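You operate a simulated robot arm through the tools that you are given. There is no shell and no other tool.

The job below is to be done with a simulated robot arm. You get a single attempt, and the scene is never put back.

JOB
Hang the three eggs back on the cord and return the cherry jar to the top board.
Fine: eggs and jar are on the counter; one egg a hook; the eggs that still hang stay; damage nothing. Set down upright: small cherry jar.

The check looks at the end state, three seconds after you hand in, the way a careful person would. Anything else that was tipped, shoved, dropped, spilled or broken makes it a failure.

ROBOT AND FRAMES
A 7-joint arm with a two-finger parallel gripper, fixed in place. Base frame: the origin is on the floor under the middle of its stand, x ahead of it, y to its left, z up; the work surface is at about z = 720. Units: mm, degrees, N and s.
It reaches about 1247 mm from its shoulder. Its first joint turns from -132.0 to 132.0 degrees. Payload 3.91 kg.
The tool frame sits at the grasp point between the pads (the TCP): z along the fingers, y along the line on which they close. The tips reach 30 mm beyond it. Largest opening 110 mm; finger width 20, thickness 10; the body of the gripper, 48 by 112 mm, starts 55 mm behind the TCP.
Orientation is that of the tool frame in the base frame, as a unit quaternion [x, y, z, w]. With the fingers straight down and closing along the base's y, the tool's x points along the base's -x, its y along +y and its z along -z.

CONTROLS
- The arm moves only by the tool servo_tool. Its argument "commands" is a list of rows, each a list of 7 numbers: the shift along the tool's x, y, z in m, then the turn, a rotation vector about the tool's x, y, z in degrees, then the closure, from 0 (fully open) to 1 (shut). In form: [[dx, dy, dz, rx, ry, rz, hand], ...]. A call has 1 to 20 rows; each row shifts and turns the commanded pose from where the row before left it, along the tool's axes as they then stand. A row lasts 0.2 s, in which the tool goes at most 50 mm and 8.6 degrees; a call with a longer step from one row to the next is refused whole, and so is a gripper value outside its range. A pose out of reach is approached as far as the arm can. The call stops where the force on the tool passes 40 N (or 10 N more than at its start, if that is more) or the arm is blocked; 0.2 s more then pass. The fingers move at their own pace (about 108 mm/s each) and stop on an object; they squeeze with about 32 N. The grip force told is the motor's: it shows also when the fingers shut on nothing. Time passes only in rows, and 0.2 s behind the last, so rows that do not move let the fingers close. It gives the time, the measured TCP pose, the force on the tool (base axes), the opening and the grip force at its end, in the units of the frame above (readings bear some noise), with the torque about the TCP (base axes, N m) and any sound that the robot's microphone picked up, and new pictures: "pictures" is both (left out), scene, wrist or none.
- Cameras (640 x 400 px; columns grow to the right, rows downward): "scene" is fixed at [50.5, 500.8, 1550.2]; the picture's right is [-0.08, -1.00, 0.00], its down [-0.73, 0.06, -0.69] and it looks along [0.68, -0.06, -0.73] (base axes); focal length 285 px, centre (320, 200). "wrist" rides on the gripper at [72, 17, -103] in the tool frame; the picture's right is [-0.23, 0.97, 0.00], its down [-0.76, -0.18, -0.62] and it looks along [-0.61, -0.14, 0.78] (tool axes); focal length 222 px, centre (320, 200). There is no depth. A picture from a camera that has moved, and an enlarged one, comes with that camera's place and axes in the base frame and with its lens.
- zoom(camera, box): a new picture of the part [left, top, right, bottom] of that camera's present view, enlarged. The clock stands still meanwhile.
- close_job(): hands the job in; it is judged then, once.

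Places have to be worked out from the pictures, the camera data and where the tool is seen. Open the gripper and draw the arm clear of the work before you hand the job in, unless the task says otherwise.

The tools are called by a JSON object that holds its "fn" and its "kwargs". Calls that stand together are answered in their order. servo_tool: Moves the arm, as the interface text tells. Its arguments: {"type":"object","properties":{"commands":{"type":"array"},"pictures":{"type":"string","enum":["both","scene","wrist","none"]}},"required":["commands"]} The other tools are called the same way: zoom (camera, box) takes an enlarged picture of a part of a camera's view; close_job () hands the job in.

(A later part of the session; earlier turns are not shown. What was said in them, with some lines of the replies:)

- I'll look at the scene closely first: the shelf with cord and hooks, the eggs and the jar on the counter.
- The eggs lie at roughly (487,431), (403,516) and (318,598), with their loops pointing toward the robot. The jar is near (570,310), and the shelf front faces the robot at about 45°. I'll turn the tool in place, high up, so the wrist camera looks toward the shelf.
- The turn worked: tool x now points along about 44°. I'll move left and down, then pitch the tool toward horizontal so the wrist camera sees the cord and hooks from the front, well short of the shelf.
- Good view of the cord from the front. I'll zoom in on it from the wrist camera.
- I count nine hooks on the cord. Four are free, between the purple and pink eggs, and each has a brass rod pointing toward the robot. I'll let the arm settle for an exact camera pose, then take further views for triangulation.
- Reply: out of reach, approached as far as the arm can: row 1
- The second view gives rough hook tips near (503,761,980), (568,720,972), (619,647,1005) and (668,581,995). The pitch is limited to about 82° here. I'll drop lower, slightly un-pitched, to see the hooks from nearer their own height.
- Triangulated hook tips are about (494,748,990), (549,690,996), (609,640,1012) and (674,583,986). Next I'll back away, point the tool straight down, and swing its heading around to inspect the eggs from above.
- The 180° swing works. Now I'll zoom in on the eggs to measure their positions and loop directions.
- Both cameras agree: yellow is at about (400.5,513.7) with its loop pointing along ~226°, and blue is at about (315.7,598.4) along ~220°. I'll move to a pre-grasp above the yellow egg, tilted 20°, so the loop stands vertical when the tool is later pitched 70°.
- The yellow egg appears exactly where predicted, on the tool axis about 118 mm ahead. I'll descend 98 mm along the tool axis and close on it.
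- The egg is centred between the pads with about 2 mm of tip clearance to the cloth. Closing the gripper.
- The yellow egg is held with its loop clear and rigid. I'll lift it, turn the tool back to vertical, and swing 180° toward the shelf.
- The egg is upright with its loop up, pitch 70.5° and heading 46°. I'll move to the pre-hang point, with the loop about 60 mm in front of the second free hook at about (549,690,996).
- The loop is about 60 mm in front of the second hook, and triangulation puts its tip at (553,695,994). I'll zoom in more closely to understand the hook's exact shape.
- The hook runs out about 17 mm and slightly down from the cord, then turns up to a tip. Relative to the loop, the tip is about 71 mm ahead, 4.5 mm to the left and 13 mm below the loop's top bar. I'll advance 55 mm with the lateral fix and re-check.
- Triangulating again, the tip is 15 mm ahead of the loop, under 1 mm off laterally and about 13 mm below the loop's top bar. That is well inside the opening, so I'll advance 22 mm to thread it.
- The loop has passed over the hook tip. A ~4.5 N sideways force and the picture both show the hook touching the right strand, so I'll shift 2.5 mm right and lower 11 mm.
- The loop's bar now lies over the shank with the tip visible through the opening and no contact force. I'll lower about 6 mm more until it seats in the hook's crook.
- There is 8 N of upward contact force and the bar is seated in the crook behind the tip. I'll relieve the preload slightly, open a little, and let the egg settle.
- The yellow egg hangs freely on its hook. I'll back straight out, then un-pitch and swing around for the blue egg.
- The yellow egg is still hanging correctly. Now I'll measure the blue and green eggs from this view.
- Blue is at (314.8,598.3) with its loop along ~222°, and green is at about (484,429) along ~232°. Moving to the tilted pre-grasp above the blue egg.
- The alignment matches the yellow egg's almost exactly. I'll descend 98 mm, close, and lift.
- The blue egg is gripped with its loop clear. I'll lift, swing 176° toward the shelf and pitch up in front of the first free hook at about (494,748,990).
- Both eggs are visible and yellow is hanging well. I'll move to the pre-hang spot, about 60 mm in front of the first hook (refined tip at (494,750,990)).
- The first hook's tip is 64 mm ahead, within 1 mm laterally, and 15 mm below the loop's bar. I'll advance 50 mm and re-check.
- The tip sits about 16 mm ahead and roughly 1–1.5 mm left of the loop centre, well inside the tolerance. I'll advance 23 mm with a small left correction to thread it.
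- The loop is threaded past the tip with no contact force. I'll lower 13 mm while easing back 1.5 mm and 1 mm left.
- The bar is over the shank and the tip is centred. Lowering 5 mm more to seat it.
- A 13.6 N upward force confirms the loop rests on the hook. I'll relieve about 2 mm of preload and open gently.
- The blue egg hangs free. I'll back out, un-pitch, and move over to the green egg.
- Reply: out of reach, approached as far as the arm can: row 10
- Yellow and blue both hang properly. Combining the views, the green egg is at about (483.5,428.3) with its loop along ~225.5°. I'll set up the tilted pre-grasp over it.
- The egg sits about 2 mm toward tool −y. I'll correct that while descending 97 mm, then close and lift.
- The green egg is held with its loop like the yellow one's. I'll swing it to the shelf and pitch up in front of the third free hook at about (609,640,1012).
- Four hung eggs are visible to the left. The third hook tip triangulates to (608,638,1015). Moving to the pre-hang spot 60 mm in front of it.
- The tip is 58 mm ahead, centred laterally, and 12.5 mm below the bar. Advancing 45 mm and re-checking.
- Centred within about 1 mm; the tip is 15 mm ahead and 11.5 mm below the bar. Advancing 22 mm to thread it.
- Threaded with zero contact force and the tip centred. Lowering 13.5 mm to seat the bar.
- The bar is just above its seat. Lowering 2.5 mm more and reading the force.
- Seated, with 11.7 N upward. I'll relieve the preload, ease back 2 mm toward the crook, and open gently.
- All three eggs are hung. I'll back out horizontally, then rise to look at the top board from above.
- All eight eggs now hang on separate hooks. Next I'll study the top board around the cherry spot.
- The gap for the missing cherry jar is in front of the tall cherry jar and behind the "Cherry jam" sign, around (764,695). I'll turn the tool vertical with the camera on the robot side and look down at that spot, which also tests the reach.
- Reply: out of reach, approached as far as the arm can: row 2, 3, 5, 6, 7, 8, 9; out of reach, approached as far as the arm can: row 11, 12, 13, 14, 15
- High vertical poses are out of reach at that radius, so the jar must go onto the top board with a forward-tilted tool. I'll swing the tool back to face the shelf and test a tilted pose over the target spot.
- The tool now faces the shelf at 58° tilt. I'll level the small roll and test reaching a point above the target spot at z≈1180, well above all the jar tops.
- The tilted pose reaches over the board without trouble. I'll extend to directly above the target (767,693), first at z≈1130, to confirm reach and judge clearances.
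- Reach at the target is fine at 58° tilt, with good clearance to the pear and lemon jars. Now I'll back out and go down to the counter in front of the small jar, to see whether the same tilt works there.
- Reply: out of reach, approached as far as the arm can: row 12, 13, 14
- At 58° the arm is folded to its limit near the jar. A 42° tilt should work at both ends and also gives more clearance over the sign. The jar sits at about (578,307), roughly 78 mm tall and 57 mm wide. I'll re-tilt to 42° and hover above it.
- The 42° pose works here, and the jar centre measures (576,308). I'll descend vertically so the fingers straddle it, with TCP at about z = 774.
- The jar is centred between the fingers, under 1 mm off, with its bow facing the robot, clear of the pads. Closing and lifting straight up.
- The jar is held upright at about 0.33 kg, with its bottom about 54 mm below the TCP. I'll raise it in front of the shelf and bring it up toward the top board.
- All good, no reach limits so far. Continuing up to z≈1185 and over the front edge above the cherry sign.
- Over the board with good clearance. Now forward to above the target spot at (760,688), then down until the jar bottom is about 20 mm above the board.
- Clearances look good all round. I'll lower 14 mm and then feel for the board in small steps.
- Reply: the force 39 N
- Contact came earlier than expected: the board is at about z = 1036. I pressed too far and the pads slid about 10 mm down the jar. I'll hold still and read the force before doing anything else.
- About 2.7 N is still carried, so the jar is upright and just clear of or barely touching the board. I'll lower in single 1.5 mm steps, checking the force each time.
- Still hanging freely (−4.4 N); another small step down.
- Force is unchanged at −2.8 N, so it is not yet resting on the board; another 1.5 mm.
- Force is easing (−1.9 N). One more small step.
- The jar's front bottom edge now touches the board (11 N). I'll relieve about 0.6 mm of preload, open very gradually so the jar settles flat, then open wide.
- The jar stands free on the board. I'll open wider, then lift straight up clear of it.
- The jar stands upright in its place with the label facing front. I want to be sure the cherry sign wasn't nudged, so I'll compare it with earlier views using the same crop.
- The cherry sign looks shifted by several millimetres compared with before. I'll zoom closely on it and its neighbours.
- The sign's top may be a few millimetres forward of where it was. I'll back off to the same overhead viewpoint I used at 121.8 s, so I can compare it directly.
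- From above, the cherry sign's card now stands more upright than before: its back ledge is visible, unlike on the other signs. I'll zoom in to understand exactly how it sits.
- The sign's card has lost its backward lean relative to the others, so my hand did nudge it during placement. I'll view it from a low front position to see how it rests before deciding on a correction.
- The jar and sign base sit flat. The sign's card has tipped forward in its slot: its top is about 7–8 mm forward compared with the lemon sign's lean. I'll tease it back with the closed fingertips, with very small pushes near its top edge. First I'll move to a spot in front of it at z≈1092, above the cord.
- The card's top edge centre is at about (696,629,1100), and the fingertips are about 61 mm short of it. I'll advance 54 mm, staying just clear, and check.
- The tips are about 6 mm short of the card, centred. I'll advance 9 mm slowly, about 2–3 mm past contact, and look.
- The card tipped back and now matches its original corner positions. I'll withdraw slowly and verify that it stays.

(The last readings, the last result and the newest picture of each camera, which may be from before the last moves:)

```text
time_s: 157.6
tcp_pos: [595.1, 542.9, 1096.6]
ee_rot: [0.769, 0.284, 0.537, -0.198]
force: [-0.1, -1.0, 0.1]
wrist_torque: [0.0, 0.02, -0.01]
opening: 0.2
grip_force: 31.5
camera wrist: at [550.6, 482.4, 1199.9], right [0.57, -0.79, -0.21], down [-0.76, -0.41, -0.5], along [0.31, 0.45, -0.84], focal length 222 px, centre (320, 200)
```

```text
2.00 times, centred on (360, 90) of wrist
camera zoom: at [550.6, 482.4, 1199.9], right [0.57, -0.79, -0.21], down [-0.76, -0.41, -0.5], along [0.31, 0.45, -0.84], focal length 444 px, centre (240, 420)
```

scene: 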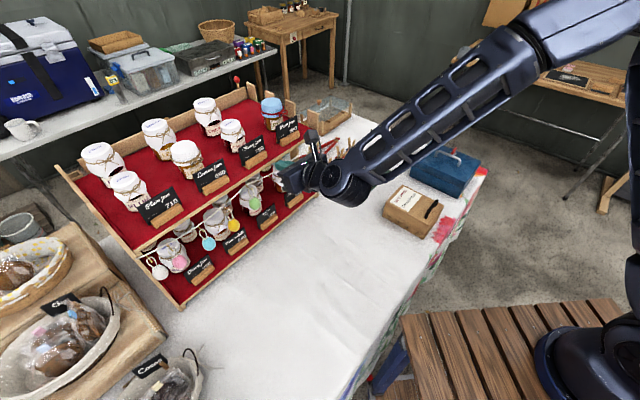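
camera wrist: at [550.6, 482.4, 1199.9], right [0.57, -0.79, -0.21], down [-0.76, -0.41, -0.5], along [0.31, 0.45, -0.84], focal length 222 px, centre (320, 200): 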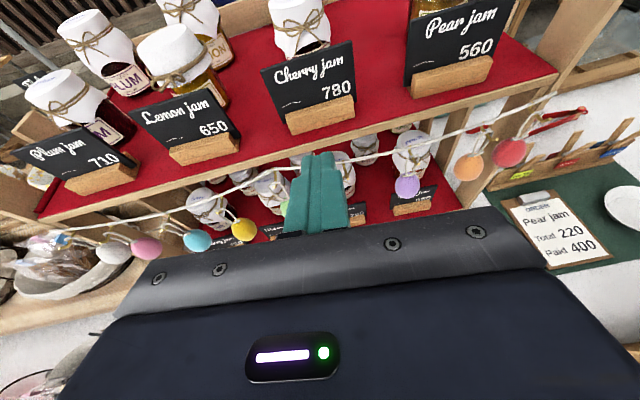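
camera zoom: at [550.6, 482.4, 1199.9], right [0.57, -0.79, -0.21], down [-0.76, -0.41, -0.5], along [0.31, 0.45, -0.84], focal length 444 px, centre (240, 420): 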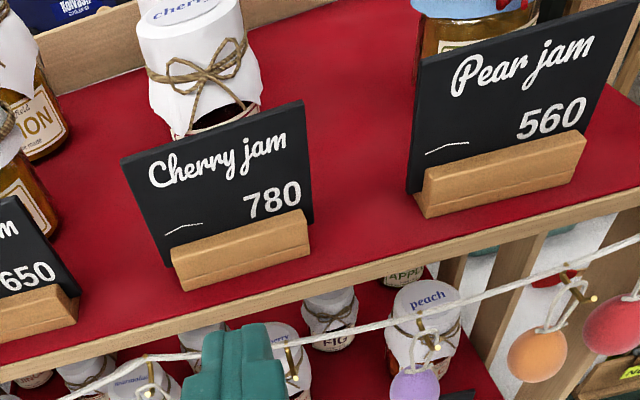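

The sign is back to its original position; all four corners match the earlier picture within a pixel. I'll draw the arm clear and open the gripper.

{"fn": "servo_tool", "kwargs": {"commands": [[-0.013, 0, -0.0353, 0, 0, 0, 1], [-0.013, 0, -0.0353, 0, 0, 0, 1], [-0.013, 0, -0.0353, 0, 0, 0, 0.8], [0.0376, 0, -0.0137, 0, 0, 0, 0.5], [0.0376, 0, -0.0137, 0, 0, 0, 0.2], [0.0376, 0, -0.0137, 0, 0, 0, 0], [0, 0, 0, 0, 0, 0, 0], [0, 0, 0, 0, 0, 0, 0]], "pictures": "both"}}

{"fn": "zoom", "kwargs": {"camera": "scene", "box": [130, 140, 330, 290]}}

{"fn": "zoom", "kwargs": {"camera": "scene", "box": [50, 70, 330, 240]}}

{"fn": "zoom", "kwargs": {"camera": "wrist", "box": [100, 0, 640, 220]}}

```text
time_s: 159.4
tcp_pos: [509.1, 469.3, 1214.9]
ee_rot: [0.77, 0.283, 0.537, -0.197]
force: [0.0, 0.1, 0.5]
wrist_torque: [0.02, 0.03, -0.01]
opening: 109.8
grip_force: 0.0
camera wrist: at [463.8, 409.2, 1318.6], right [0.57, -0.79, -0.21], down [-0.76, -0.41, -0.5], along [0.31, 0.45, -0.84], focal length 222 px, centre (320, 200)
```

scene: 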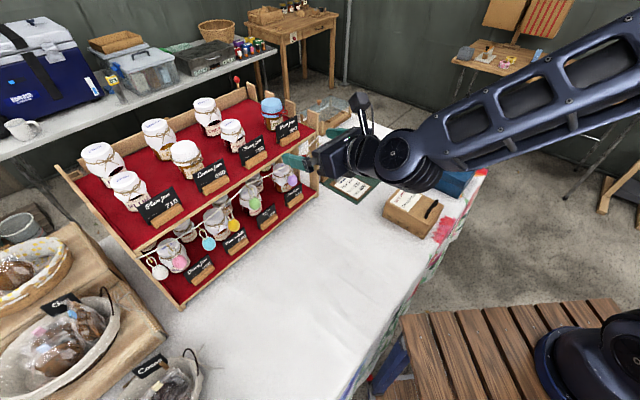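
wrist: 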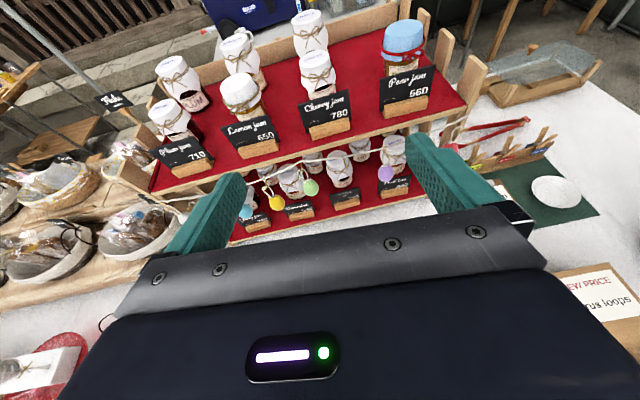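

```text
2.67 times, centred on (230, 215) of scene
camera zoom: at [50.5, 500.8, 1550.2], right [-0.08, -1.0, 0.0], down [-0.73, 0.06, -0.69], along [0.68, -0.06, -0.73], focal length 759 px, centre (560, 160)
```

zoom: 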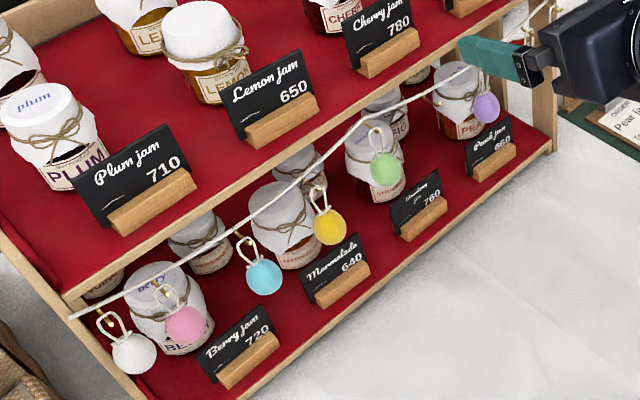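

```text
2.29 times, centred on (190, 155) of scene
camera zoom: at [50.5, 500.8, 1550.2], right [-0.08, -1.0, 0.0], down [-0.73, 0.06, -0.69], along [0.68, -0.06, -0.73], focal length 650 px, centre (617, 303)
```

zoom: 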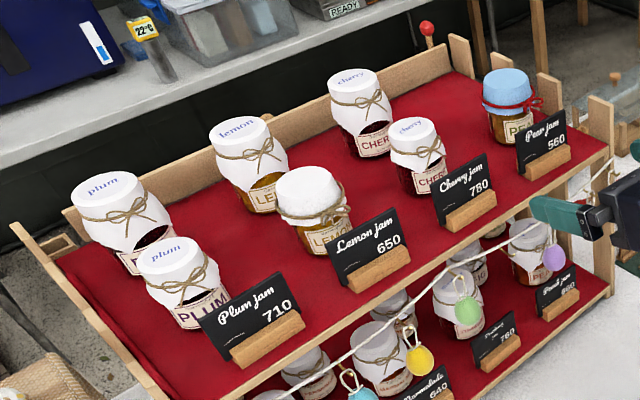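

```text
1.19 times, centred on (370, 110) of wrist
camera zoom: at [463.8, 409.2, 1318.6], right [0.57, -0.79, -0.21], down [-0.76, -0.41, -0.5], along [0.31, 0.45, -0.84], focal length 263 px, centre (261, 307)
```

zoom: 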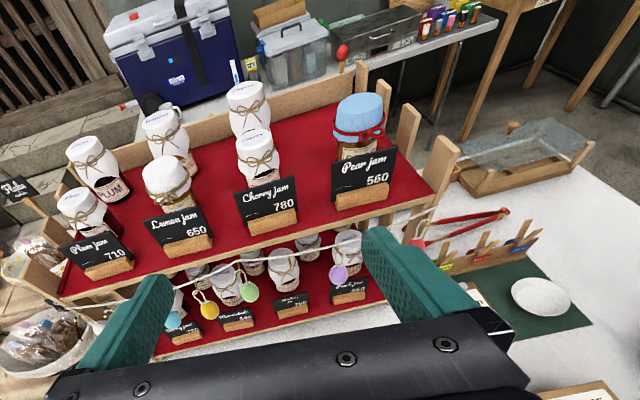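

Everything checks out: eight eggs on eight hooks, the small cherry jar upright behind its sign, and the other items in place. I'll pull the arm further back from the stand before handing in.

{"fn": "servo_tool", "kwargs": {"commands": [[-0.0023, 0.0188, -0.0414, 0, 0, 0, 0], [-0.0023, 0.0188, -0.0414, 0, 0, 0, 0], [-0.0023, 0.0188, -0.0414, 0, 0, 0, 0], [0, 0, 0, 0, 0, 0, 0], [0, 0, 0, 0, 0, 0, 0]], "pictures": "both"}}

{"fn": "zoom", "kwargs": {"camera": "scene", "box": [130, 80, 340, 290]}}

{"fn": "zoom", "kwargs": {"camera": "scene", "box": [240, 130, 340, 220]}}

```text
time_s: 160.6
tcp_pos: [459.3, 349.6, 1249.4]
ee_rot: [0.77, 0.283, 0.537, -0.198]
force: [1.1, 0.5, 0.3]
wrist_torque: [-0.01, 0.0, 0.02]
opening: 110.0
grip_force: 0.0
camera wrist: at [412.7, 288.3, 1353.5], right [0.57, -0.79, -0.21], down [-0.76, -0.41, -0.5], along [0.31, 0.45, -0.84], focal length 222 px, centre (320, 200)
```

scene: 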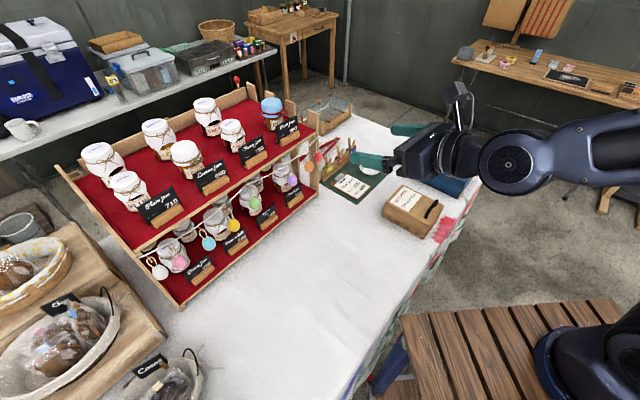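
wrist: 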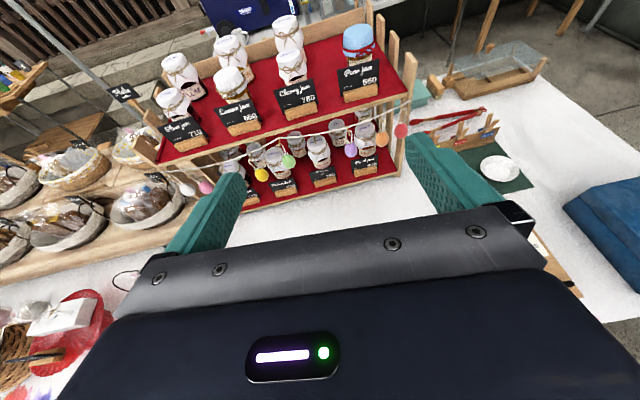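

```text
1.90 times, centred on (235, 185) of scene
camera zoom: at [50.5, 500.8, 1550.2], right [-0.08, -1.0, 0.0], down [-0.73, 0.06, -0.69], along [0.68, -0.06, -0.73], focal length 542 px, centre (482, 229)
```

zoom: 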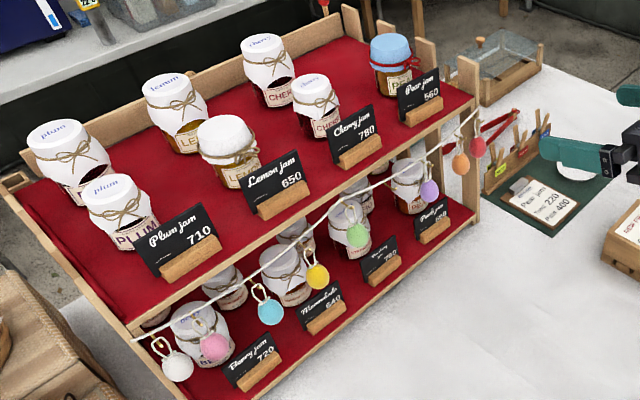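

```text
4.44 times, centred on (290, 175) of scene
camera zoom: at [50.5, 500.8, 1550.2], right [-0.08, -1.0, 0.0], down [-0.73, 0.06, -0.69], along [0.68, -0.06, -0.73], focal length 1265 px, centre (453, 311)
```

zoom: 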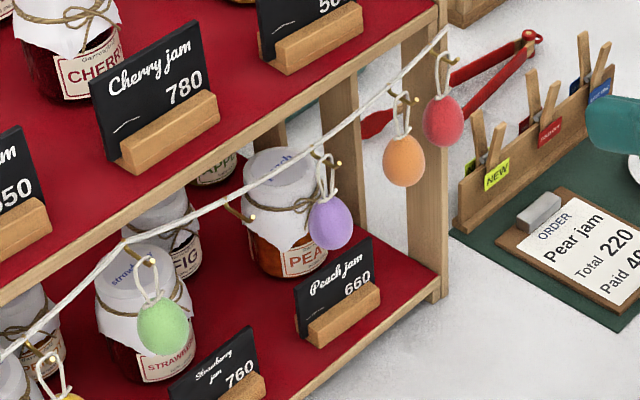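

The pictures show all eight eggs on separate hooks and the small cherry jar upright on the top board. The sign is back in place, nothing else looks disturbed, the gripper is open and the arm is clear, so I'm handing in.

{"fn": "close_job", "kwargs": {}}

```text
The job is handed in.
```

The three eggs are back on the cord and the small cherry jar is standing upright on the top board. I have handed the job in; no result has come back yet.

- **Eggs:** blue, yellow and green each hang on their own hook. The five eggs that were already hanging are still up, and one hook stays empty.
- **Jar:** it stands behind the "Cherry jam" sign, in front of the tall cherry jar, with its label facing front.
- **Jar landing:** I misjudged the board height by about 11 mm and pressed the jar onto it with up to roughly 38 N before the fingers slipped down it. I saw no damage to the jar in the pictures.
- **Cherry sign:** my hand also tipped the card in the "Cherry jam" sign forward by a few millimetres while I set the jar down. I pushed it back with the closed fingertips, and its corners now match the earlier pictures.

Nothing else looks moved, and the arm is drawn back with the gripper open.
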